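You operate a simulated robot arm through the tools that you are given. There is no shell and no other tool.

You are at the controls of a simulated robot arm. One attempt, no reset.

JOB
Load nests one to three with the covers that the short sheet lists.
Fine: first line to nest one, and so on; the cover left in nest one goes back to the supply tray first; each lies flat in its nest.
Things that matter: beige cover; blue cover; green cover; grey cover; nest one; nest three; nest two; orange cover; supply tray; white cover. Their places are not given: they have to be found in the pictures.

Only the result counts: the job must be done as asked and must still hold three seconds after the hand-in. Knocking over, shifting, dropping, spilling or breaking anything else fails it. A push-on lid holds only when it is set on centred and level and pressed home; a screw cap is set on level and turned clockwise until tight. Flat cloth is picked up by pressing the open fingertips on it (5 to 10 N) and closing them slowly along it; thin cloth reads only 2 to 8 mm in the jaws.

ROBOT AND FRAMES
A 7-joint arm with a two-finger parallel gripper, fixed in place. Base frame: the origin is at the foot of the arm, x ahead of it, y to its left, z up; the work surface is at about z = 800. Readings come in mm, degrees, newtons and seconds.
Its first joint turns from -166.0 to 166.0 degrees. Payload 4.4 kg.
The tool frame sits at the grasp point between the pads (the TCP): z along the fingers, y along the line on which they close. The tips reach 23 mm beyond it. Largest opening 94 mm; finger width 38, thickness 10; the body of the gripper, 54 by 96 mm, starts 39 mm behind the TCP.
Orientation is that of the tool frame in the base frame, as [roll, pitch, yaw] about the fixed x, y, z axes, in that order (R = Rz(yaw) Ry(pitch) Rx(roll)). With the fingers straight down and closing along the base's y, the tool's x points along the base's -x, its y along +y and its z along -z.

CONTROLS
- The arm moves only by the tool step_arm. Its argument "deltas" is a list of rows, each a list of 2 entries, a list of its own where there are three numbers: the shift along the tool's x, y, z in units of 20 mm (1.0 is 20 mm), then the turn, a rotation vector about the tool's x, y, z in units of 6 degrees (1.0 is 6 degrees). In form: [[[x, y, z], [wx, wy, wz]], ...]. A call has 1 to 20 rows; each row shifts and turns the commanded pose from where the row before left it, along the tool's axes as they then stand. "hand" is the opening in per cent of the stroke, from 0 (shut) to 100 (fully open), set as the call begins (left out, the last holds). A call with a number of a shift or a turn outside -1 to 1 is refused whole. Each row takes 0.2 s and may step no farther than 50 mm and 8.6 degrees from the row before; otherwise, or with a gripper value out of range, the whole call is refused. Where a pose cannot be reached the arm comes as near as it can. A force on the tool above 40 N (or 10 N above the force at the start of the call, whichever is more), or a blocked arm, ends the call early, and 0.2 s more pass. The fingers move at their own pace (about 72 mm/s each) and stop on an object; they squeeze with about 31 N. The grip force told is the motor's: it shows also when the fingers shut on nothing. Time passes only in rows, and 0.2 s behind the last, so rows that do not move let the fingers close. It gives the time, the measured TCP pose, the force on the tool (base axes), the opening and the grip force at its end, in the units of the frame above (readings bear some noise), with the torque about the TCP (base axes, N m) and any sound that the robot's microphone picked up.
- Cameras (640 x 400 px; columns grow to the right, rows downward): "scene" is fixed at [49, 650.1, 1382]; the picture's right is [0.16, -0.99, 0.00], its down [-0.74, -0.12, -0.66] and it looks along [0.65, 0.11, -0.75] (base axes); focal length 252 px, centre (320, 200). "wrist" rides on the gripper at [86, 16, -74] in the tool frame; the picture's right is [-0.18, 0.98, 0.00], its down [-0.58, -0.11, -0.81] and it looks along [-0.79, -0.15, 0.59] (tool axes); focal length 243 px, centre (320, 200).
- snapshot(camera): a new picture of that camera. It takes no simulated time.
- measure_at(camera, pixels): for up to 12 pixels [column, row] of the newest picture of that camera ("zoom" is the newest enlarged one), the place [x, y, z] in the base frame of the surface seen there, good to about 2 mm. It takes no simulated time.
- close_up(camera, box): a new picture of the part [left, top, right, bottom] of that camera's present view, enlarged. It takes no simulated time.
- hand_in(): hands the job in; it is judged then, once.

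Leave the gripper open and the arm clear of the work at the hand-in unless told otherwise.

The tools are called after ">>>" by a JSON object that holds its "name" and its "arguments". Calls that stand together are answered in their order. step_arm: Moves the arm, as the interface text tells. Its arguments: {"type":"object","properties":{"deltas":{"type":"array","items":{"type":"array"}},"hand":{"type":"number"}},"required":["deltas"]} The other tools are called the same way: snapshot (camera) takes a picture; measure_at (camera, pixels) gives the place of the surface under pixels of a picture; close_up (camera, box) takes an enlarged picture of a part of a camera's view; hand_in () hands the job in.

At the start:

```text
time_s: 0.0
tool_pos: [559.5, 686.8, 1110.1]
tcp_rot: [180.0, 0.0, -179.9]
ft_force: [0.9, -0.4, 0.6]
torque: [-0.02, -0.01, 0.01]
gripper_width: 94.1
grasp_force: 0.2
```

scene: 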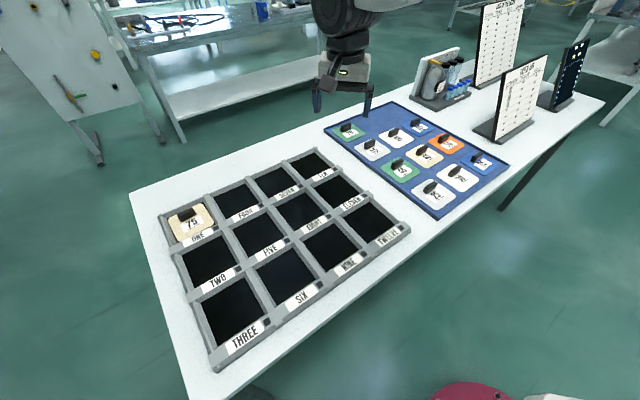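
wrist: 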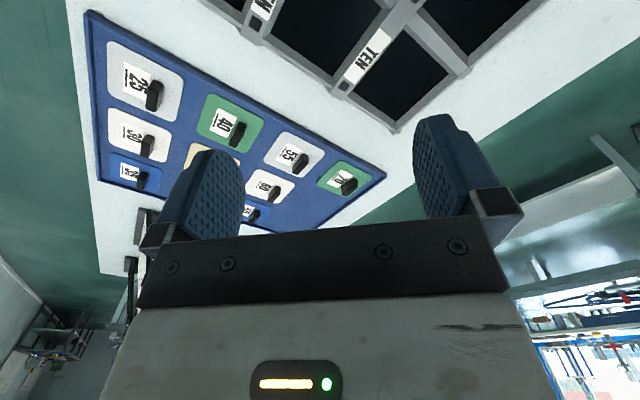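

I see a nest grid with words (ONE to TWELVE), a blue supply tray with numbered covers, and several boards or sheets at the right. I'll enlarge the sheets (about columns 400-600, rows 0-150), the tray (320-510, 95-220) and the nests.

>>> {"name": "close_up", "arguments": {"camera": "scene", "box": [460, 0, 600, 150]}}

>>> {"name": "close_up", "arguments": {"camera": "scene", "box": [320, 95, 515, 222]}}

>>> {"name": "close_up", "arguments": {"camera": "scene", "box": [150, 140, 420, 375]}}

```text
2.67 times, centred on (530, 75) of scene
```

zoom: 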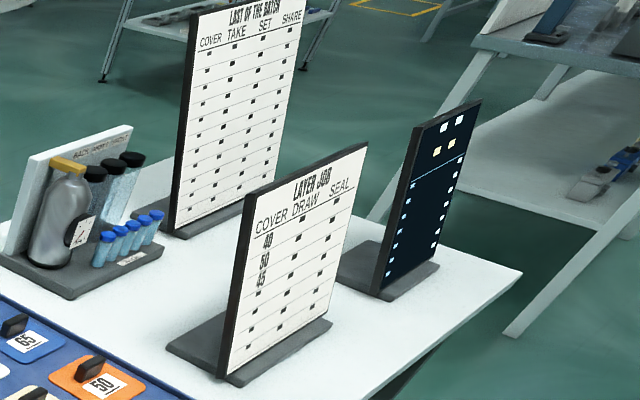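

```text
3.15 times, centred on (418, 158) of scene
```

zoom: 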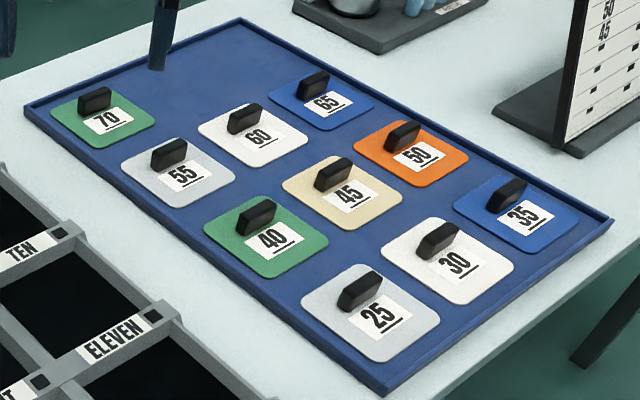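

```text
1.70 times, centred on (285, 258) of scene
```

zoom: 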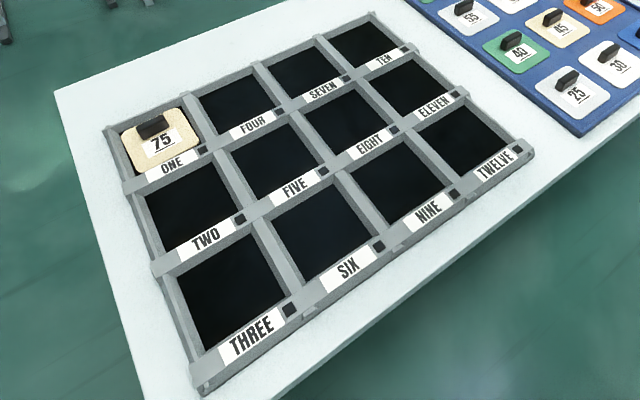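

The sheet "LAYER JOB" seems to list 40, 50, 45. I'll zoom in on it, on the taller "LAST OF THE BATCH" sheet and on the dark panel to be sure which one is the short sheet.

>>> {"name": "close_up", "arguments": {"camera": "scene", "box": [505, 50, 555, 105]}}

>>> {"name": "close_up", "arguments": {"camera": "scene", "box": [475, 0, 530, 60]}}

>>> {"name": "close_up", "arguments": {"camera": "scene", "box": [480, 30, 530, 90]}}

>>> {"name": "close_up", "arguments": {"camera": "scene", "box": [545, 35, 595, 110]}}

>>> {"name": "close_up", "arguments": {"camera": "scene", "box": [405, 40, 480, 115]}}

```text
7.27 times, centred on (530, 78) of scene
```

zoom: 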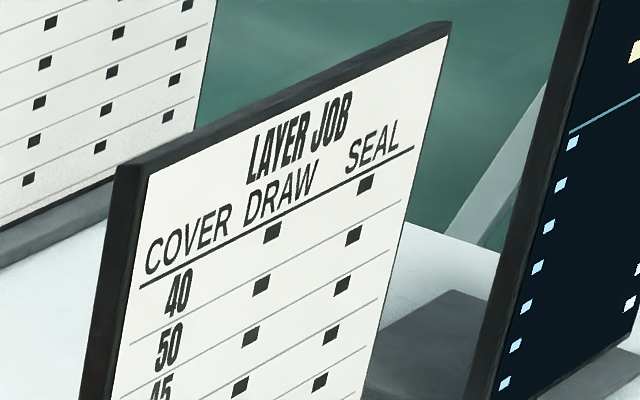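

```text
6.67 times, centred on (502, 30) of scene
```

zoom: 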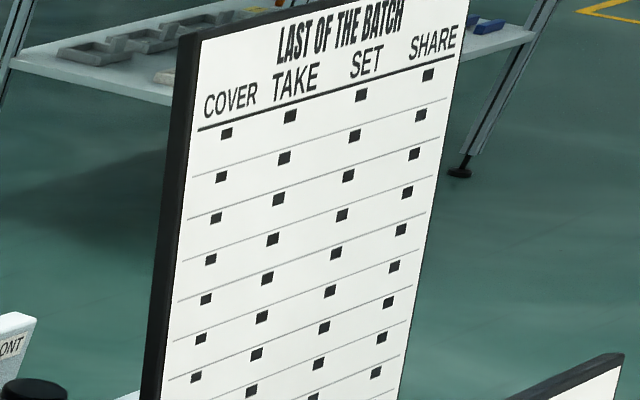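

```text
6.67 times, centred on (505, 60) of scene
```

zoom: 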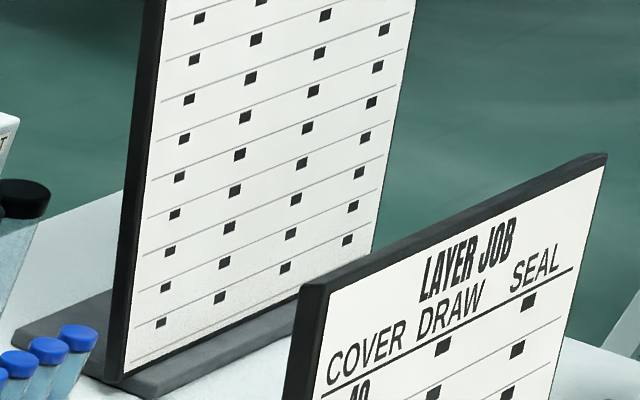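

```text
5.33 times, centred on (570, 72) of scene
```

zoom: 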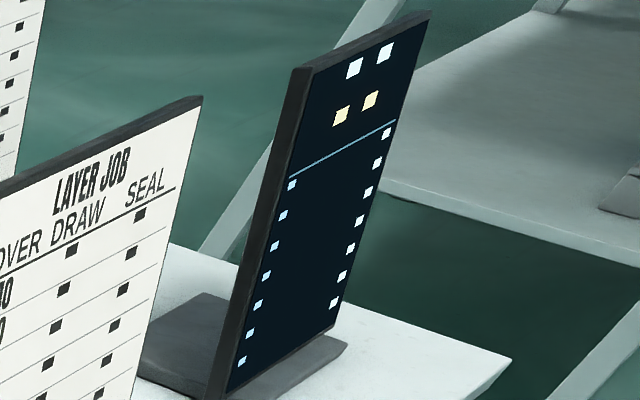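

```text
5.33 times, centred on (442, 78) of scene
```

zoom: 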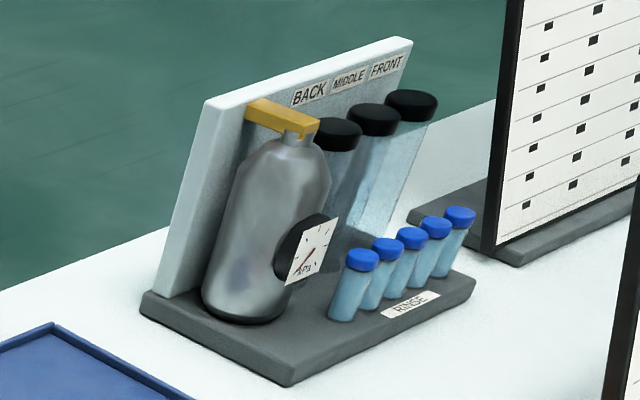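

The short sheet (LAYER JOB) begins 40, 50, 45. I'll look at its lower half to read the rest.

>>> {"name": "close_up", "arguments": {"camera": "scene", "box": [495, 80, 535, 145]}}

>>> {"name": "close_up", "arguments": {"camera": "scene", "box": [503, 72, 538, 107]}}

>>> {"name": "close_up", "arguments": {"camera": "scene", "box": [340, 105, 420, 165]}}

>>> {"name": "close_up", "arguments": {"camera": "scene", "box": [375, 125, 475, 195]}}

>>> {"name": "close_up", "arguments": {"camera": "scene", "box": [155, 180, 245, 250]}}

```text
6.15 times, centred on (515, 112) of scene
```

zoom: 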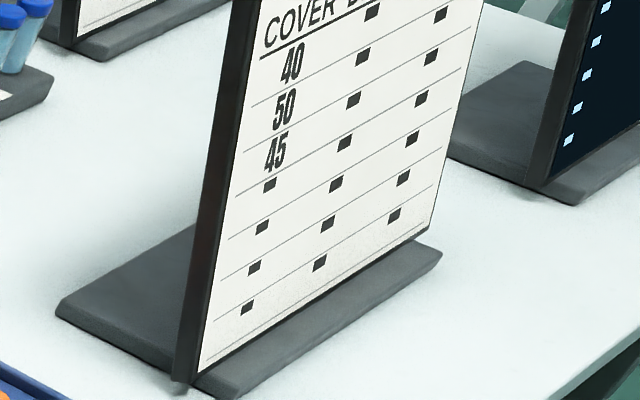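

```text
11.43 times, centred on (520, 90) of scene
```

zoom: 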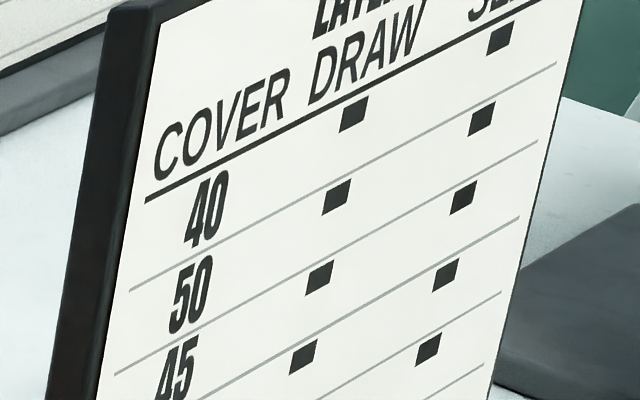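

```text
6.67 times, centred on (380, 135) of scene
```

zoom: 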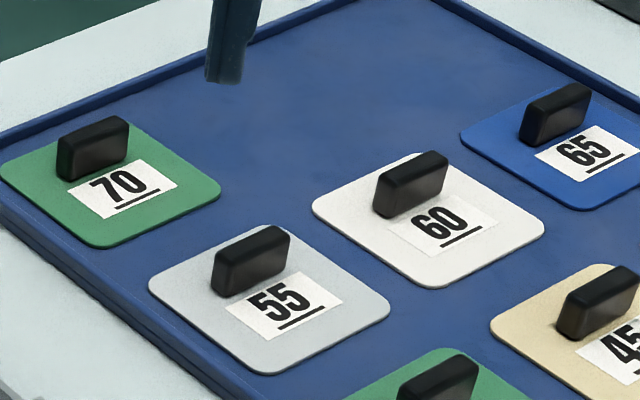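

```text
5.71 times, centred on (425, 160) of scene
```

zoom: 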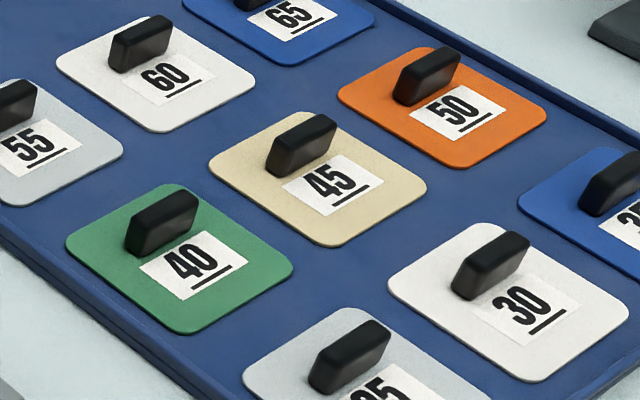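

```text
5.71 times, centred on (200, 215) of scene
```

zoom: 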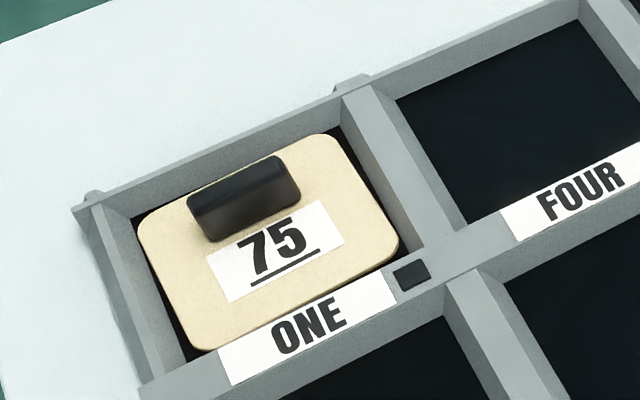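

Line one is 40 (green), line two 50 (orange), line three 45 (beige). Nest one now holds 75, which goes back to the empty tray spot beside 70. In the current zoom I'll measure the 75 cover's corners, its handle, and the frame around nest one.

>>> {"name": "measure_at", "arguments": {"camera": "zoom", "pixels": [[147, 228], [318, 142], [390, 240], [210, 342], [195, 203], [273, 160], [240, 188], [212, 235], [292, 196], [85, 200], [360, 92], [430, 250]]}}

>>> {"name": "snapshot", "arguments": {"camera": "wrist"}}

```text
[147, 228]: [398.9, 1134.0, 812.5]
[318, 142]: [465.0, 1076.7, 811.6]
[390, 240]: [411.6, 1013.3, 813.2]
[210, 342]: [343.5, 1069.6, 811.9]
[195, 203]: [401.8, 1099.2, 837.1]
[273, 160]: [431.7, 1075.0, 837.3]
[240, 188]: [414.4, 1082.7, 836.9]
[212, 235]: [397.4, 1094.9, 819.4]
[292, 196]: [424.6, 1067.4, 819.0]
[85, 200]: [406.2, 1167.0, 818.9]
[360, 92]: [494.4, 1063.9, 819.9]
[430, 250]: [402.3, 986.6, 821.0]
```

```text
taken
```

wrist: 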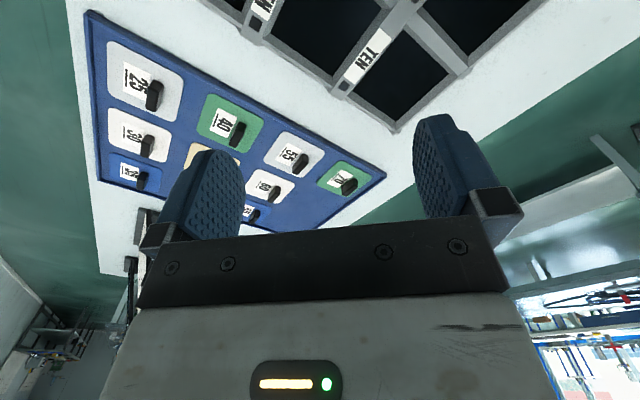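

The 75 cover is centred near (405, 1073), handle about z 837. That is about 1147 mm from the base axis, so reach matters. Next I'll take a fresh scene picture and measure the tray, its handles and its free area.

>>> {"name": "close_up", "arguments": {"camera": "scene", "box": [320, 95, 515, 222]}}

>>> {"name": "measure_at", "arguments": {"camera": "zoom", "pixels": [[27, 108], [240, 20], [612, 220], [382, 390], [95, 92], [168, 147], [257, 212], [360, 285], [245, 112], [332, 168], [438, 232], [402, 132]]}}

>>> {"name": "measure_at", "arguments": {"camera": "zoom", "pixels": [[314, 78], [505, 187], [200, 85], [250, 50], [110, 65], [180, 110], [62, 108], [90, 140], [152, 122], [280, 60], [222, 60], [150, 80]]}}

```text
3.15 times, centred on (418, 158) of scene
```

zoom: 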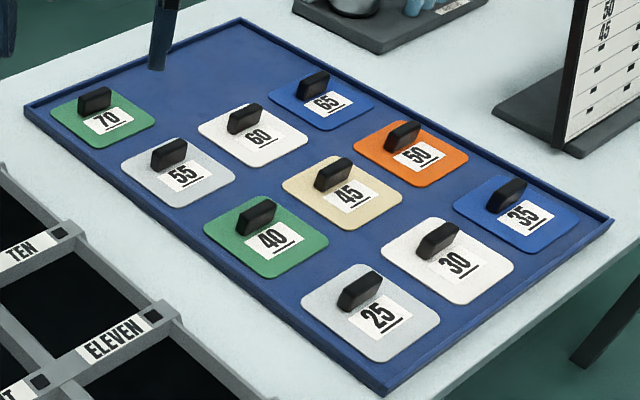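

```text
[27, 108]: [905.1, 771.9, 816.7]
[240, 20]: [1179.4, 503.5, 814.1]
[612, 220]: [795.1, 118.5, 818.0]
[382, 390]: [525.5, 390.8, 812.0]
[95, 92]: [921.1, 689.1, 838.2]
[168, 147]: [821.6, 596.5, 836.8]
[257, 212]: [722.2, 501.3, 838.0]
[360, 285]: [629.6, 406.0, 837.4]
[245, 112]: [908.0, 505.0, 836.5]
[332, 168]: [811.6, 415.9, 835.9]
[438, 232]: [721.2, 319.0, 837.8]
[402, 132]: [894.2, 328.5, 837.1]
```

```text
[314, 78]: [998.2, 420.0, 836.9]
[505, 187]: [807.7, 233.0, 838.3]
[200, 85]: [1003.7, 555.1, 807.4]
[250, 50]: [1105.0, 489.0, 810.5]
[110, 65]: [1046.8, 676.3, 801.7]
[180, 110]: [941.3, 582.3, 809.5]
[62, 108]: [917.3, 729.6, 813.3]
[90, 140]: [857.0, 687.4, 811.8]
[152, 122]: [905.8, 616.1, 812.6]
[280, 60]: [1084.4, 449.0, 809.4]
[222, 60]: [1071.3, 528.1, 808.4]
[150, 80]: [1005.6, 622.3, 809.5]
```

Tray handles, with distances from the base axis:

| Cover | Handle position | Distance (mm) |
|---|---|---|
| 40 | (722, 501) | 879 |
| 45 | (812, 416) | 912 |
| 50 | (894, 328) | 952 |

The free tray spot beside 70 is near (1008, 600), at about 1173 mm. Nest one is also past the stated 980 mm, so I'll test real reach while staying high. First I turn the tool by +50.5° in yaw so it faces outward along the plates' axis.

>>> {"name": "step_arm", "arguments": {"deltas": [[[0, 0, 0], [0, 0, -0.935]], [[0, 0, 0], [0, 0, -0.935]], [[0, 0, 0], [0, 0, -0.935]], [[0, 0, 0], [0, 0, -0.935]], [[0, 0, 0], [0, 0, -0.935]], [[0, 0, 0], [0, 0, -0.935]], [[0, 0, 0], [0, 0, -0.935]], [[0, 0, 0], [0, 0, -0.935]], [[0, 0, 0], [0, 0, -0.935]]], "hand": 100}}

```text
time_s: 2.0
tool_pos: [560.1, 685.9, 1109.1]
tcp_rot: [-179.9, 0.0, -129.5]
ft_force: [0.9, -0.3, 0.4]
torque: [-0.01, -0.03, -0.03]
gripper_width: 94.0
grasp_force: 0.0
```

The yaw is now -129.5°. Next I'll move toward a point above nest one (405, 1073), dropping to about z 1000, to see how far the arm really gets.

>>> {"name": "step_arm", "arguments": {"deltas": [[[-0.525, 0.96, 0.29], [0, 0, 0]], [[-0.525, 0.96, 0.29], [0, 0, 0]], [[-0.525, 0.96, 0.29], [0, 0, 0]], [[-0.525, 0.96, 0.29], [0, 0, 0]], [[-0.525, 0.96, 0.29], [0, 0, 0]], [[-0.525, 0.96, 0.29], [0, 0, 0]], [[-0.525, 0.96, 0.29], [0, 0, 0]], [[-0.525, 0.96, 0.29], [0, 0, 0]], [[-0.525, 0.96, 0.29], [0, 0, 0]], [[-0.525, 0.96, 0.29], [0, 0, 0]], [[-0.525, 0.96, 0.29], [0, 0, 0]], [[-0.525, 0.96, 0.29], [0, 0, 0]], [[-0.525, 0.96, 0.29], [0, 0, 0]], [[-0.525, 0.96, 0.29], [0, 0, 0]], [[-0.525, 0.96, 0.29], [0, 0, 0]], [[-0.525, 0.96, 0.29], [0, 0, 0]], [[-0.525, 0.96, 0.29], [0, 0, 0]], [[-0.525, 0.96, 0.29], [0, 0, 0]], [[-0.525, 0.96, 0.29], [0, 0, 0]]]}}

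>>> {"name": "snapshot", "arguments": {"camera": "scene"}}

>>> {"name": "snapshot", "arguments": {"camera": "wrist"}}

```text
time_s: 6.0
tool_pos: [406.0, 1070.5, 999.1]
tcp_rot: [180.0, 0.0, -129.5]
ft_force: [0.0, 0.2, 0.7]
torque: [0.01, 0.04, 0.01]
gripper_width: 94.0
grasp_force: 0.1
```

```text
taken
```

scene: 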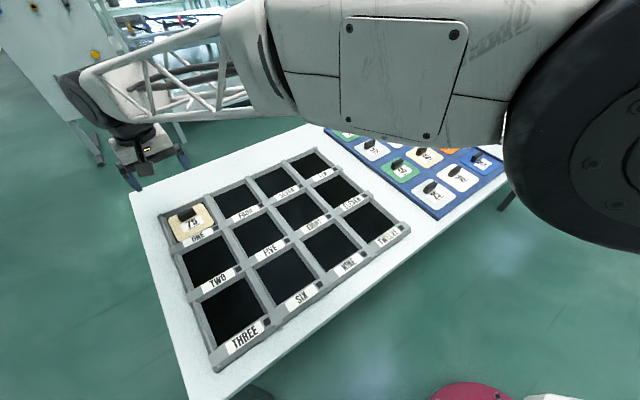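

```text
taken
```

wrist: 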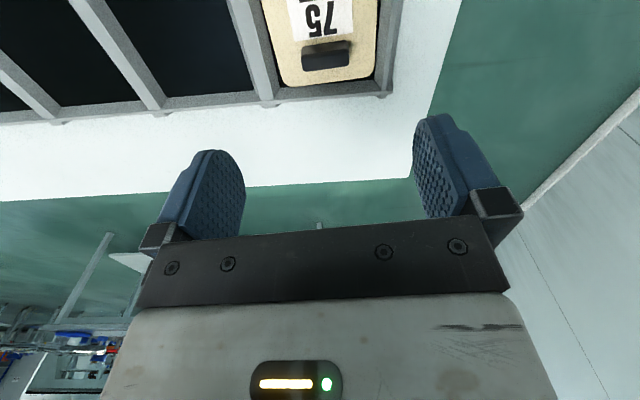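

The arm reached (406, 1070, 999) with the tool straight down, so nest one is in reach at this height. Cover 75 shows at about (325, 45) in the wrist picture. I'll descend 80 mm to about z 919 and check that the reach holds.

>>> {"name": "step_arm", "arguments": {"deltas": [[[0, 0, 0.8], [0, 0, 0]], [[0, 0, 0.8], [0, 0, 0]], [[0, 0, 0.8], [0, 0, 0]], [[0, 0, 0.8], [0, 0, 0]], [[0, 0, 0.8], [0, 0, 0]]]}}

>>> {"name": "snapshot", "arguments": {"camera": "wrist"}}

>>> {"name": "close_up", "arguments": {"camera": "scene", "box": [80, 120, 250, 260]}}

```text
time_s: 7.2
tool_pos: [405.7, 1072.7, 919.9]
tcp_rot: [-179.9, -0.1, -129.5]
ft_force: [-0.2, 0.1, 1.9]
torque: [-0.03, 0.0, 0.0]
gripper_width: 94.2
grasp_force: 0.1
```

```text
taken
```

wrist: 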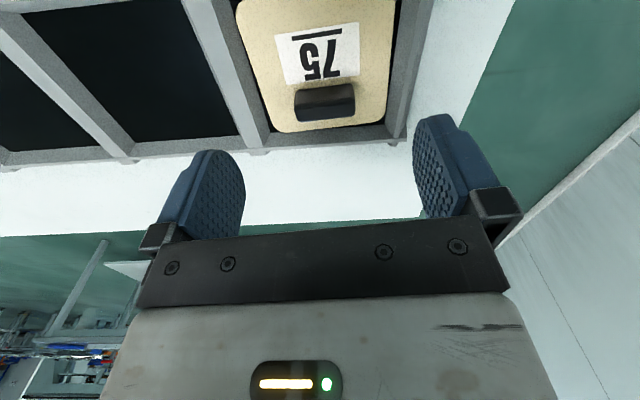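

```text
2.86 times, centred on (165, 190) of scene
```

zoom: 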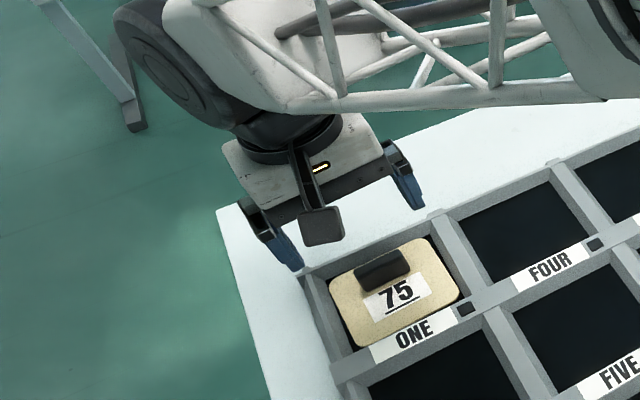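

Reach still holds at z 920. I'll enlarge the wrist view around cover 75 (columns 220-440, rows 0-160) and measure the handle and plate edges precisely.

>>> {"name": "close_up", "arguments": {"camera": "wrist", "box": [200, 0, 456, 160]}}

```text
2.50 times, centred on (328, 80) of wrist
```

zoom: 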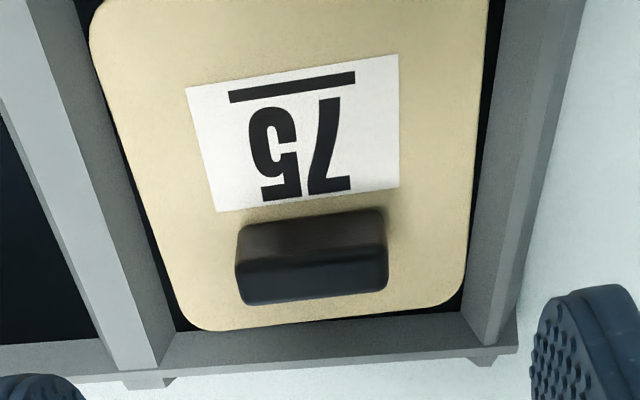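

I'll measure the handle's top face, front face and ends, plus the plate edges and the nest's inner walls in this zoom.

>>> {"name": "measure_at", "arguments": {"camera": "zoom", "pixels": [[245, 268], [245, 298], [382, 258], [382, 285], [315, 262], [315, 292], [315, 240], [315, 222], [242, 240], [380, 216], [315, 278], [315, 312]]}}

>>> {"name": "measure_at", "arguments": {"camera": "zoom", "pixels": [[96, 40], [155, 240], [480, 60], [466, 250], [230, 326], [420, 308], [150, 350], [180, 345], [475, 330], [530, 60], [45, 60], [330, 335]]}}

```text
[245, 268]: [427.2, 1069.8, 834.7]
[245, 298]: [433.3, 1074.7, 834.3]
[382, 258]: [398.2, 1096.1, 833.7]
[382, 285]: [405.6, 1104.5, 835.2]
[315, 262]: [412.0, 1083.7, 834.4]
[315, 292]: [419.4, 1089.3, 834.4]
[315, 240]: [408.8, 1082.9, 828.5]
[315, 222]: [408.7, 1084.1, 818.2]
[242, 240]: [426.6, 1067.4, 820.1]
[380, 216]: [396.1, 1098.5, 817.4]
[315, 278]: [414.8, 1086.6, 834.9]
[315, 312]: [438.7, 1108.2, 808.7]
```

```text
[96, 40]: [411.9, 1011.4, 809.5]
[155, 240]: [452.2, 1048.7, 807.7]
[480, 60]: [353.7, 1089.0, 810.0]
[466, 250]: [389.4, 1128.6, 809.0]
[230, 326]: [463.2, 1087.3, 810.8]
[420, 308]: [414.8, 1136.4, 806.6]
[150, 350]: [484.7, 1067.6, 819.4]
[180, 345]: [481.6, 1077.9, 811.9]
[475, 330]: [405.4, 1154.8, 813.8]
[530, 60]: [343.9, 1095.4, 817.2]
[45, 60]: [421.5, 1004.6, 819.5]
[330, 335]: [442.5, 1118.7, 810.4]
```

The plate is about 98 mm square with axes at 45°. Its handle's top is centred near (416, 1086), z 835, 42 mm long on the -45° line and about 11 mm thick. I'll grip across the thickness with the tool vertical, which means turning until the closing axis lies at 45° (yaw 135°), staying at this height.

>>> {"name": "step_arm", "arguments": {"deltas": [[[0, 0, 0], [0, 0, 0.995]], [[0, 0, 0], [0, 0, 0.995]], [[0, 0, 0], [0, 0, 0.995]], [[0, 0, 0], [0, 0, 0.995]], [[0, 0, 0], [0, 0, 0.995]], [[0, 0, 0], [0, 0, 0.995]], [[0, 0, 0], [0, 0, 0.995]], [[0, 0, 0], [0, 0, 0.995]], [[0, 0, 0], [0, 0, 0.995]], [[0, 0, 0], [0, 0, 0.995]], [[0, 0, 0], [0, 0, 0.995]], [[0, 0, 0], [0, 0, 0.995]], [[0, 0, 0], [0, 0, 0.995]], [[0, 0, 0], [0, 0, 0.995]], [[0, 0, 0], [0, 0, 0.995]], [[0, 0, 0], [0, 0, 0.995]]], "hand": 45}}

>>> {"name": "snapshot", "arguments": {"camera": "wrist"}}

>>> {"name": "snapshot", "arguments": {"camera": "scene"}}

```text
time_s: 10.6
tool_pos: [404.8, 1071.5, 920.7]
tcp_rot: [179.9, 0.0, 135.0]
ft_force: [-0.4, 0.0, -0.2]
torque: [0.03, 0.03, 0.01]
gripper_width: 42.0
grasp_force: 0.1
```

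```text
taken
```

wrist: 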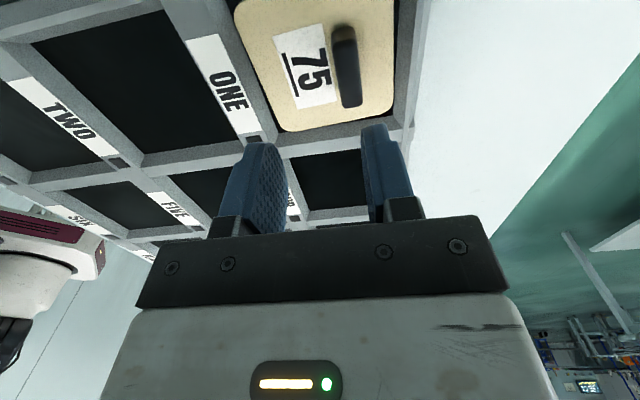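

```text
taken
```

scene: 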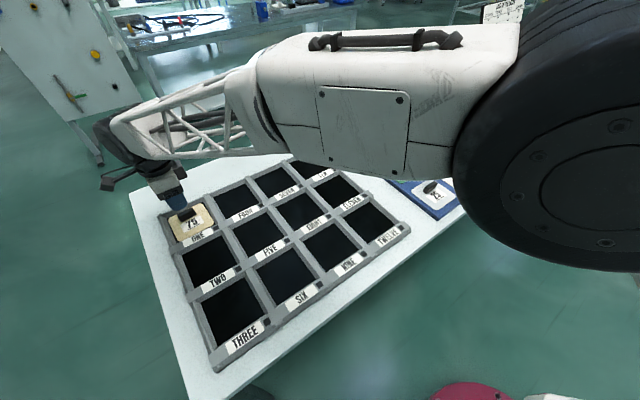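

The tool now closes along 45° and the opening reads 42 mm. The handle shows at about (347, 65). I'll zoom the wrist view there and measure the handle again from this angle.

>>> {"name": "close_up", "arguments": {"camera": "wrist", "box": [216, 0, 440, 140]}}

>>> {"name": "measure_at", "arguments": {"camera": "wrist", "pixels": [[337, 45], [352, 45], [340, 70], [356, 70], [345, 100], [361, 100], [348, 72], [345, 40], [352, 104], [280, 128], [370, 122], [390, 60]]}}

```text
2.86 times, centred on (328, 70) of wrist
```

zoom: 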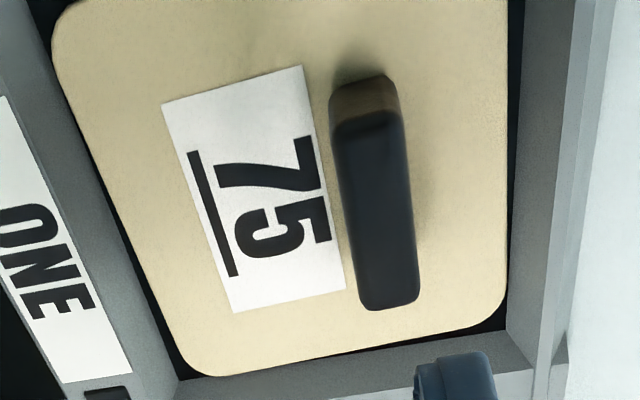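

```text
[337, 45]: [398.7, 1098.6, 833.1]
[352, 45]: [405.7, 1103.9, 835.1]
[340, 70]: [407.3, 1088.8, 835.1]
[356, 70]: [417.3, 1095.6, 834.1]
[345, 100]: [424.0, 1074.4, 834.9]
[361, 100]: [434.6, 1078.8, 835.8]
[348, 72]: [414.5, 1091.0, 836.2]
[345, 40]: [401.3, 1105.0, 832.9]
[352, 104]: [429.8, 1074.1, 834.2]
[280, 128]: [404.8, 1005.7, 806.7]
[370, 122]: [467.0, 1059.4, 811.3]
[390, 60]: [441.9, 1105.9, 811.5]
```

From both views the handle centre is (416, 1087.5), top at z 835. I'll shift 3.8 mm and 18.7 mm along the tool's x and y, then lower about 80 mm to put the tips just above the plate.

>>> {"name": "step_arm", "arguments": {"deltas": [[[0.19, 0.93, 0], [0, 0, 0]], [[0, 0, 0.6], [0, 0, 0]], [[0, 0, 0.6], [0, 0, 0]], [[0, 0, 0.6], [0, 0, 0]], [[0, 0, 0.6], [0, 0, 0]], [[0, 0, 0.6], [0, 0, 0]], [[0, 0, 0.5], [0, 0, 0]], [[0, 0, 0.3], [0, 0, 0]], [[0, 0, 0.2], [0, 0, 0]]]}}

>>> {"name": "snapshot", "arguments": {"camera": "wrist"}}

>>> {"name": "close_up", "arguments": {"camera": "scene", "box": [135, 160, 245, 250]}}

```text
time_s: 12.6
tool_pos: [416.0, 1086.3, 839.7]
tcp_rot: [-180.0, 0.0, 135.0]
ft_force: [-0.2, -0.9, -0.2]
torque: [-0.01, 0.06, -0.03]
gripper_width: 42.6
grasp_force: 0.1
```

```text
taken
```

wrist: 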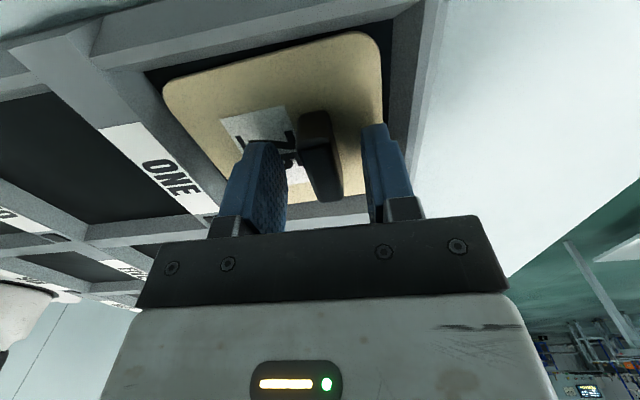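

```text
4.44 times, centred on (190, 205) of scene
```

zoom: 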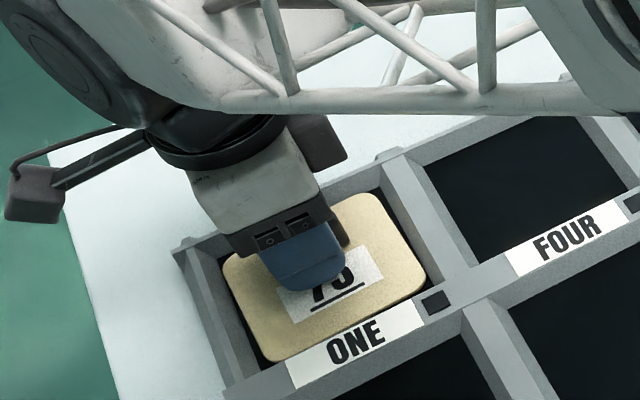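

The fingers straddle the handle with the tips about 5 mm above the plate, and there is no contact force. Closing the hand now.

>>> {"name": "step_arm", "arguments": {"deltas": [[[0, 0, 0.05], [0, 0, 0]], [[0, 0, 0], [0, 0, 0]], [[0, 0, 0], [0, 0, 0]], [[0, 0, 0], [0, 0, 0]], [[0, 0, 0], [0, 0, 0]]], "hand": 0}}

```text
time_s: 13.8
tool_pos: [415.3, 1087.0, 838.9]
tcp_rot: [179.9, -0.1, 135.0]
ft_force: [-0.5, -0.4, 3.5]
torque: [-0.06, -0.08, -0.04]
gripper_width: 15.7
grasp_force: 31.1
```

The hand grips the handle at 15.7 mm with 31 N. I'll lift straight up slowly by about 60 mm and look.

>>> {"name": "step_arm", "arguments": {"deltas": [[[0, 0, -0.3], [0, 0, 0]], [[0, 0, -0.3], [0, 0, 0]], [[0, 0, -0.4], [0, 0, 0]], [[0, 0, -0.5], [0, 0, 0]], [[0, 0, -0.5], [0, 0, 0]], [[0, 0, -0.5], [0, 0, 0]], [[0, 0, -0.5], [0, 0, 0]]]}}

>>> {"name": "snapshot", "arguments": {"camera": "wrist"}}

>>> {"name": "close_up", "arguments": {"camera": "scene", "box": [115, 140, 255, 260]}}

```text
time_s: 15.4
tool_pos: [414.8, 1089.2, 899.8]
tcp_rot: [180.0, 0.1, 134.9]
ft_force: [-0.4, 0.3, -1.3]
torque: [0.05, -0.03, 0.02]
gripper_width: 15.4
grasp_force: 30.7
```

```text
taken
```

wrist: 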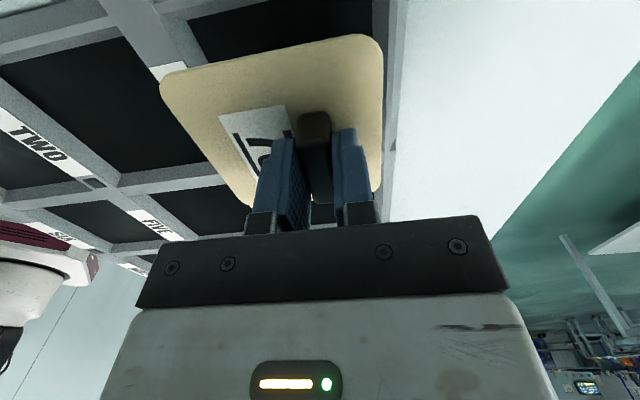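

```text
3.33 times, centred on (185, 200) of scene
```

zoom: 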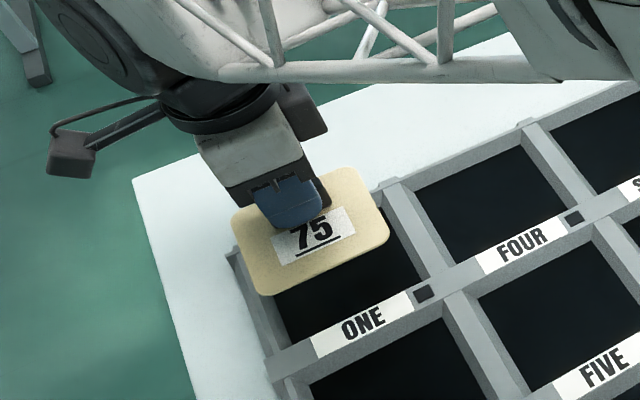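

Cover 75 hangs level in the grip. The tray's free middle slot in the far row should have its handle near (1005, 602). I'll carry it there along the tool's -x while rising to about z 940, in two calls.

>>> {"name": "step_arm", "arguments": {"deltas": [[[-0.5, 0.05, -0.3], [0, 0, 0]], [[-0.8, 0.09, -0.3], [0, 0, 0]], [[-0.98, 0.094, -0.3], [0, 0, 0]], [[-0.98, 0.094, -0.3], [0, 0, 0]], [[-0.98, 0.094, -0.3], [0, 0, 0]], [[-0.98, 0.094, -0.3], [0, 0, 0]], [[-0.98, 0.094, -0.2], [0, 0, 0]], [[-0.98, 0.094, 0], [0, 0, 0]], [[-0.98, 0.094, 0], [0, 0, 0]], [[-0.98, 0.094, 0], [0, 0, 0]], [[-0.98, 0.094, 0], [0, 0, 0]], [[-0.98, 0.094, 0], [0, 0, 0]], [[-0.98, 0.094, 0], [0, 0, 0]], [[-0.98, 0.094, 0], [0, 0, 0]], [[-0.98, 0.094, 0], [0, 0, 0]], [[-0.98, 0.094, 0], [0, 0, 0]], [[-0.98, 0.094, 0], [0, 0, 0]], [[-0.98, 0.094, 0], [0, 0, 0]], [[-0.98, 0.094, 0], [0, 0, 0]], [[-0.98, 0.094, 0], [0, 0, 0]]]}}

>>> {"name": "snapshot", "arguments": {"camera": "scene"}}

>>> {"name": "snapshot", "arguments": {"camera": "wrist"}}

```text
time_s: 19.6
tool_pos: [708.6, 843.7, 938.8]
tcp_rot: [-180.0, 0.0, 134.9]
ft_force: [0.4, -0.4, -0.7]
torque: [-0.01, -0.02, 0.03]
gripper_width: 15.6
grasp_force: 30.9
```

```text
taken
```

scene: 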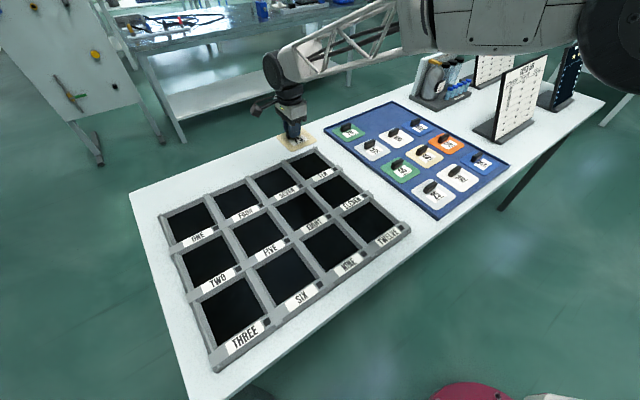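

```text
taken
```

wrist: 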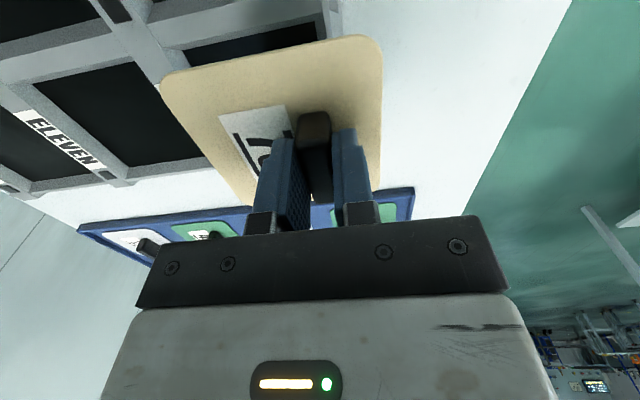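

Now at (709, 844, 939), with the held cover clear of everything. The nests are in full view. I'll continue to above the free slot at (1005, 602).

>>> {"name": "step_arm", "arguments": {"deltas": [[[-0.9515, 0.096, 0], [0, 0, 0]], [[-0.9515, 0.096, 0], [0, 0, 0]], [[-0.9515, 0.096, 0], [0, 0, 0]], [[-0.9515, 0.096, 0], [0, 0, 0]], [[-0.9515, 0.096, 0], [0, 0, 0]], [[-0.9515, 0.096, 0], [0, 0, 0]], [[-0.9515, 0.096, 0], [0, 0, 0]], [[-0.9515, 0.096, 0], [0, 0, 0]], [[-0.9515, 0.096, 0], [0, 0, 0]], [[-0.9515, 0.096, 0], [0, 0, 0]], [[-0.9515, 0.096, 0], [0, 0, 0]], [[-0.9515, 0.096, 0], [0, 0, 0]], [[-0.9515, 0.096, 0], [0, 0, 0]], [[-0.9515, 0.096, 0], [0, 0, 0]], [[-0.9515, 0.096, 0], [0, 0, 0]], [[-0.9515, 0.096, 0], [0, 0, 0]], [[-0.9515, 0.096, 0], [0, 0, 0]], [[-0.9515, 0.096, 0], [0, 0, 0]], [[-0.9515, 0.096, 0], [0, 0, 0]], [[-0.9515, 0.096, 0], [0, 0, 0]]]}}

>>> {"name": "snapshot", "arguments": {"camera": "scene"}}

>>> {"name": "snapshot", "arguments": {"camera": "wrist"}}

>>> {"name": "close_up", "arguments": {"camera": "scene", "box": [320, 70, 480, 170]}}

```text
time_s: 23.8
tool_pos: [1003.7, 604.1, 938.2]
tcp_rot: [-180.0, -0.1, 135.1]
ft_force: [0.4, -0.1, -1.0]
torque: [0.03, -0.03, 0.01]
gripper_width: 15.3
grasp_force: 30.8
```

```text
taken
```

scene: 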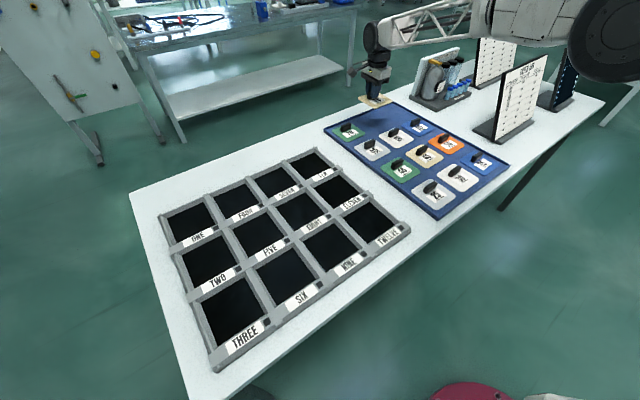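

```text
taken
```

wrist: 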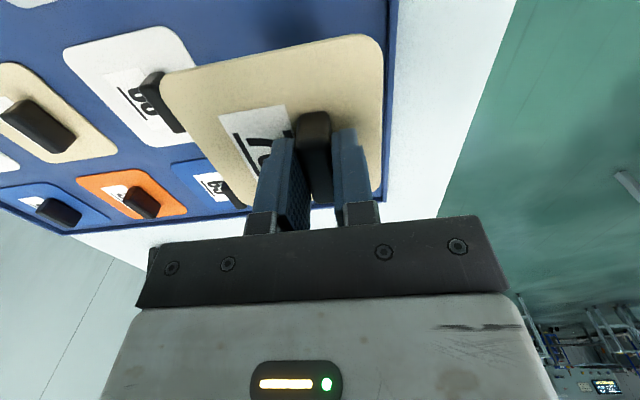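

```text
4.00 times, centred on (400, 120) of scene
```

zoom: 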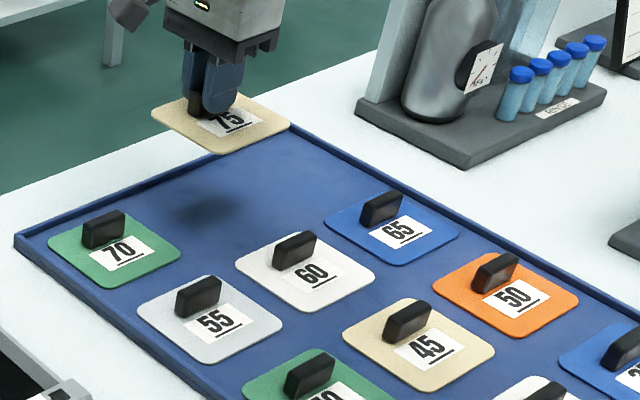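

The cover hovers over the free area, and its shadow is at about (205, 215) in the zoom. I'll measure the tray floor, the far lip and the neighbouring plates' edges (60, 65, 70) to confirm the slot.

>>> {"name": "measure_at", "arguments": {"camera": "zoom", "pixels": [[240, 262], [290, 235], [372, 265], [176, 250], [120, 215], [328, 220], [250, 200], [290, 180], [180, 185], [150, 175], [300, 140], [220, 240]]}}

>>> {"name": "measure_at", "arguments": {"camera": "wrist", "pixels": [[390, 60], [380, 190], [300, 30], [395, 20], [388, 30], [384, 40]]}}

```text
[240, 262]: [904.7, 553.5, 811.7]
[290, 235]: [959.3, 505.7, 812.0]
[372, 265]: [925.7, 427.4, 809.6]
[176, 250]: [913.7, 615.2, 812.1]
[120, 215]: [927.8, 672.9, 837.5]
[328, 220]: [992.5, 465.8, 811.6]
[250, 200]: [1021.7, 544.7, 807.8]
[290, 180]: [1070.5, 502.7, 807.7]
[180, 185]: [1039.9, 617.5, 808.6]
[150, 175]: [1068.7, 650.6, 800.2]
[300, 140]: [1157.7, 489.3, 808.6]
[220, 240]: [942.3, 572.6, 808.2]
```

```text
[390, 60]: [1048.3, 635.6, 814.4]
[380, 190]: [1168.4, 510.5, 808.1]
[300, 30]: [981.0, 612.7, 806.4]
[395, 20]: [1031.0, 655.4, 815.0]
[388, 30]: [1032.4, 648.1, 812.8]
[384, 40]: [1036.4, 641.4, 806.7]
```

The tray floor is at z 807.5. The slot is free, bounded by 60's far edge at v≈1035, 70's edge at u≈213 and the lip at v≈1184, and the cover fits within it with at least 14 mm to spare. I'll lower to about z 844, just above where it should touch.

>>> {"name": "step_arm", "arguments": {"deltas": [[[0, 0, 0.6], [0, 0, 0]], [[0, 0, 0.7], [0, 0, 0]], [[0, 0, 0.7], [0, 0, 0]], [[0, 0, 0.7], [0, 0, 0]], [[0, 0, 0.7], [0, 0, 0]], [[0, 0, 0.6], [0, 0, 0]], [[0, 0, 0.4], [0, 0, 0]], [[0, 0, 0.2], [0, 0, 0]], [[0, 0, 0.1], [0, 0, 0]]]}}

>>> {"name": "close_up", "arguments": {"camera": "scene", "box": [320, 70, 480, 170]}}

>>> {"name": "snapshot", "arguments": {"camera": "wrist"}}

```text
time_s: 25.8
tool_pos: [1005.3, 603.7, 844.6]
tcp_rot: [-180.0, 0.0, 135.0]
ft_force: [0.7, 0.5, -1.3]
torque: [0.0, -0.01, -0.01]
gripper_width: 15.4
grasp_force: 30.8
```

```text
4.00 times, centred on (400, 120) of scene
```

zoom: 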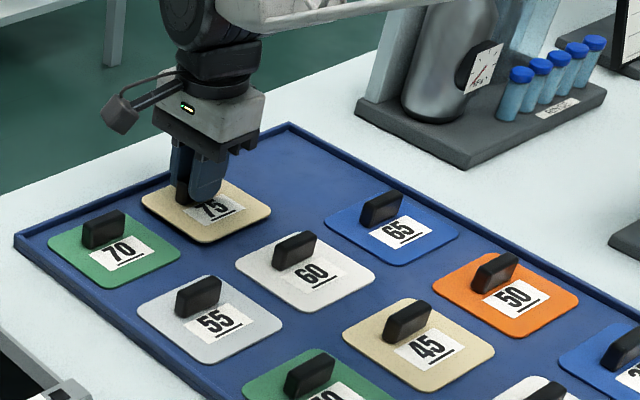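

```text
taken
```

wrist: 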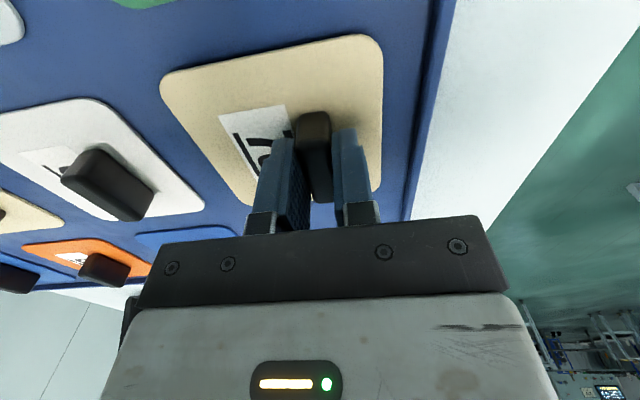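

The cover sits over the slot between 70 and the free corner, with gaps on all sides. I'll lower in 1 mm steps, watching the vertical force.

>>> {"name": "step_arm", "arguments": {"deltas": [[[0, 0, 0.05], [0, 0, 0]], [[0, 0, 0.05], [0, 0, 0]], [[0, 0, 0.05], [0, 0, 0]], [[0, 0, 0], [0, 0, 0]]]}}

```text
time_s: 26.8
tool_pos: [1004.4, 603.6, 841.4]
tcp_rot: [180.0, -0.1, 135.1]
ft_force: [-0.2, 0.4, -1.1]
torque: [0.01, 0.04, -0.04]
gripper_width: 15.2
grasp_force: 31.1
```

No contact yet at z 841.4. I'll go on down in half-millimetre to 1 mm steps.

>>> {"name": "step_arm", "arguments": {"deltas": [[[0, 0, 0.05], [0, 0, 0]], [[0, 0, 0.04], [0, 0, 0]], [[0, 0, 0], [0, 0, 0]]]}}

```text
time_s: 27.6
tool_pos: [1004.7, 603.7, 840.7]
tcp_rot: [180.0, 0.0, 135.0]
ft_force: [0.4, 0.1, -0.7]
torque: [0.01, -0.01, 0.01]
gripper_width: 15.3
grasp_force: 30.8
```

Still no force at about z 840. Another millimetre down.

>>> {"name": "step_arm", "arguments": {"deltas": [[[0, 0, 0.03], [0, 0, 0]], [[0, 0, 0.03], [0, 0, 0]], [[0, 0, 0], [0, 0, 0]]]}}

>>> {"name": "close_up", "arguments": {"camera": "scene", "box": [340, 90, 420, 140]}}

```text
time_s: 28.4
tool_pos: [1002.7, 604.2, 840.6]
tcp_rot: [-179.9, -0.1, 135.0]
ft_force: [0.2, 0.2, -1.2]
torque: [-0.04, 0.03, -0.02]
gripper_width: 15.6
grasp_force: 31.1
```

```text
8.00 times, centred on (380, 115) of scene
```

zoom: 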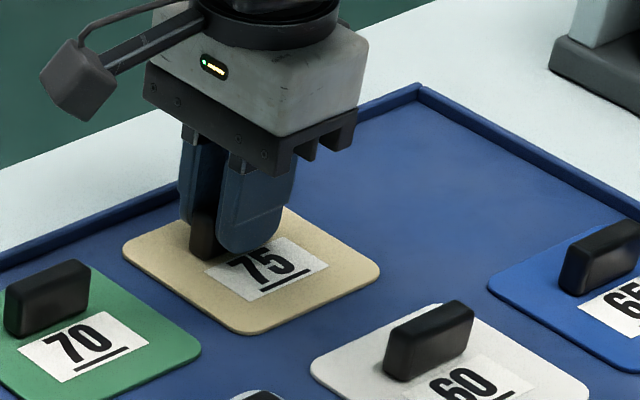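

No contact signal yet. I'll lower another 2 mm in small steps and watch for the force rising.

>>> {"name": "step_arm", "arguments": {"deltas": [[[0, 0, 0.03], [0, 0, 0]], [[0, 0, 0.03], [0, 0, 0]], [[0, 0, 0.03], [0, 0, 0]], [[0, 0, 0], [0, 0, 0]]]}}

```text
time_s: 29.4
tool_pos: [1005.7, 604.2, 838.4]
tcp_rot: [179.9, 0.0, 135.0]
ft_force: [-2.6, 1.4, 23.4]
torque: [0.14, 0.22, -0.01]
gripper_width: 15.2
grasp_force: 31.1
```

Contact: 23 N downward at z 838.4, so the cover is on the tray floor. I'll ease up 0.8 mm to relax the press, then check before opening.

>>> {"name": "step_arm", "arguments": {"deltas": [[[0, 0, -0.04], [0, 0, 0]], [[0, 0, 0], [0, 0, 0]]]}}

```text
time_s: 30.0
tool_pos: [1005.3, 604.3, 838.5]
tcp_rot: [179.9, 0.0, 135.0]
ft_force: [-1.0, 0.0, 23.3]
torque: [-0.05, 0.04, -0.03]
gripper_width: 15.7
grasp_force: 31.0
```

Still 23 N. I'll raise another 0.8 mm.

>>> {"name": "step_arm", "arguments": {"deltas": [[[0, 0, -0.04], [0, 0, 0]], [[0, 0, 0], [0, 0, 0]]]}}

```text
time_s: 30.6
tool_pos: [1005.1, 603.6, 838.7]
tcp_rot: [180.0, -0.1, 135.0]
ft_force: [6.7, 0.6, 16.7]
torque: [-0.12, -0.18, 0.05]
gripper_width: 15.5
grasp_force: 31.4
```

The press is down to 17 N with the cover resting on the floor. I'll open to about 42 mm, which keeps the fingers inside the plate outline.

>>> {"name": "step_arm", "arguments": {"deltas": [[[0, 0, -0.02], [0, 0, 0]], [[0, 0, 0], [0, 0, 0]], [[0, 0, 0], [0, 0, 0]]], "hand": 45}}

>>> {"name": "close_up", "arguments": {"camera": "scene", "box": [340, 90, 420, 140]}}

>>> {"name": "snapshot", "arguments": {"camera": "wrist"}}

```text
time_s: 31.4
tool_pos: [1004.3, 604.0, 839.8]
tcp_rot: [-180.0, 0.0, 135.1]
ft_force: [0.8, -0.2, -0.2]
torque: [0.02, -0.01, 0.01]
gripper_width: 42.2
grasp_force: 0.1
```

```text
8.00 times, centred on (380, 115) of scene
```

zoom: 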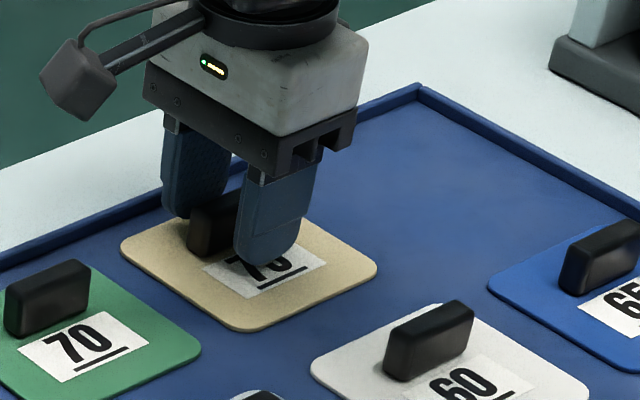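

```text
taken
```

wrist: 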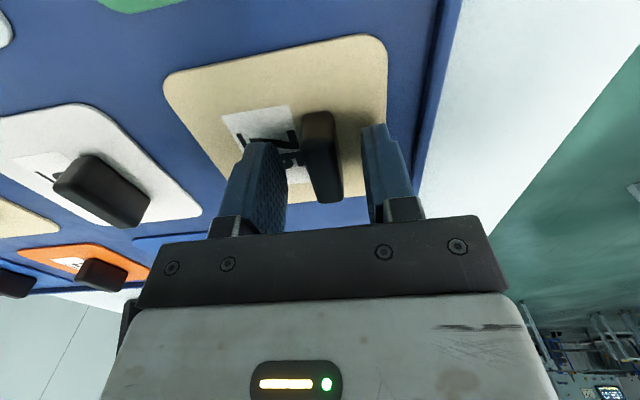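

Cover 75 is free and flat on the tray. I'll raise straight up 90 mm, then move over to cover 40 near (722, 501).

>>> {"name": "step_arm", "arguments": {"deltas": [[[0, 0, -0.4], [0, 0, 0]], [[0, 0, -0.9], [0, 0, 0]], [[0, 0, -0.9], [0, 0, 0]], [[0, 0, -0.9], [0, 0, 0]], [[0, 0, -0.9], [0, 0, 0]], [[0, 0, -0.5], [0, 0, 0]], [[0.4534, -0.9736, 0], [0, 0, 0]], [[0.4534, -0.9736, 0], [0, 0, 0]], [[0.4534, -0.9736, 0], [0, 0, 0]], [[0.4534, -0.9736, 0], [0, 0, 0]], [[0.4534, -0.9736, 0], [0, 0, 0]], [[0.4534, -0.9736, 0], [0, 0, 0]], [[0.4534, -0.9736, 0], [0, 0, 0]], [[0.4534, -0.9736, 0], [0, 0, 0]], [[0.4534, -0.9736, 0], [0, 0, 0]], [[0.4534, -0.9736, 0], [0, 0, 0]], [[0.4534, -0.9736, 0], [0, 0, 0]], [[0.4534, -0.9736, 0], [0, 0, 0]], [[0.4534, -0.9736, 0], [0, 0, 0]], [[0.4534, -0.9736, 0], [0, 0, 0]]]}}

>>> {"name": "snapshot", "arguments": {"camera": "scene"}}

>>> {"name": "close_up", "arguments": {"camera": "wrist", "box": [200, 0, 456, 160]}}

```text
time_s: 35.6
tool_pos: [722.3, 500.4, 931.0]
tcp_rot: [-180.0, 0.0, 135.1]
ft_force: [-0.9, 0.0, 0.1]
torque: [0.01, -0.01, 0.0]
gripper_width: 42.5
grasp_force: 0.1
```

```text
taken
```

scene: 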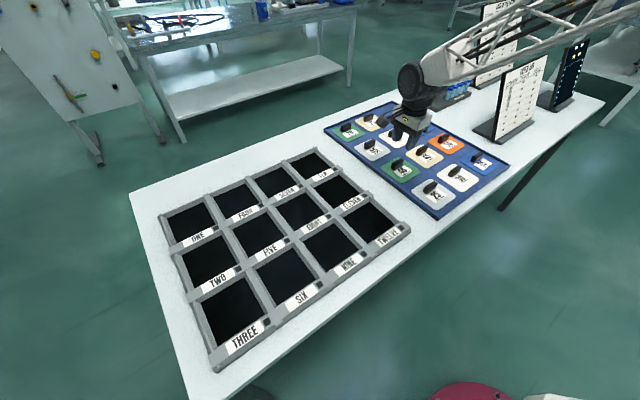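

```text
2.50 times, centred on (328, 80) of wrist
```

zoom: 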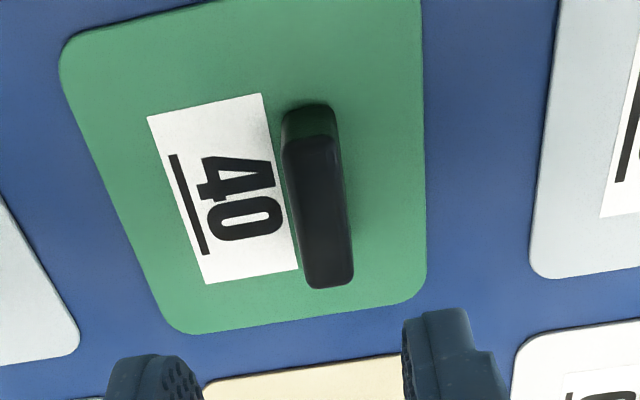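

Cover 40 is below, its handle at about zoom (320, 200). I'll measure the handle's edges and ends and the plate edges.

>>> {"name": "measure_at", "arguments": {"camera": "zoom", "pixels": [[290, 155], [332, 150], [298, 210], [342, 205], [306, 265], [350, 262], [312, 145], [330, 280], [320, 210], [100, 180], [425, 200], [300, 315]]}}

>>> {"name": "close_up", "arguments": {"camera": "scene", "box": [150, 185, 280, 290]}}

```text
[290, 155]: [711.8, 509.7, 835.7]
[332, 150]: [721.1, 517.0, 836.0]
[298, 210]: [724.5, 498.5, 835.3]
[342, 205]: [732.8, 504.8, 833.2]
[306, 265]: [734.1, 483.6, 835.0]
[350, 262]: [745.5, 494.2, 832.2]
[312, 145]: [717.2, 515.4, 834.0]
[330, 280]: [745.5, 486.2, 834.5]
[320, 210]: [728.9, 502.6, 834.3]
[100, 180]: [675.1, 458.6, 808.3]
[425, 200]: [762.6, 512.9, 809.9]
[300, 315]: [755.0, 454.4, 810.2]
```

```text
3.81 times, centred on (215, 238) of scene
```

zoom: 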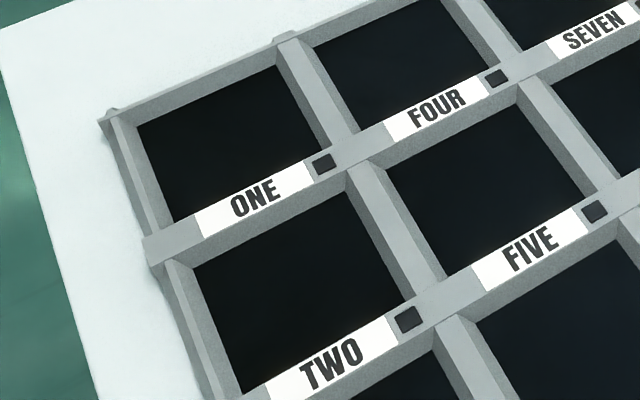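

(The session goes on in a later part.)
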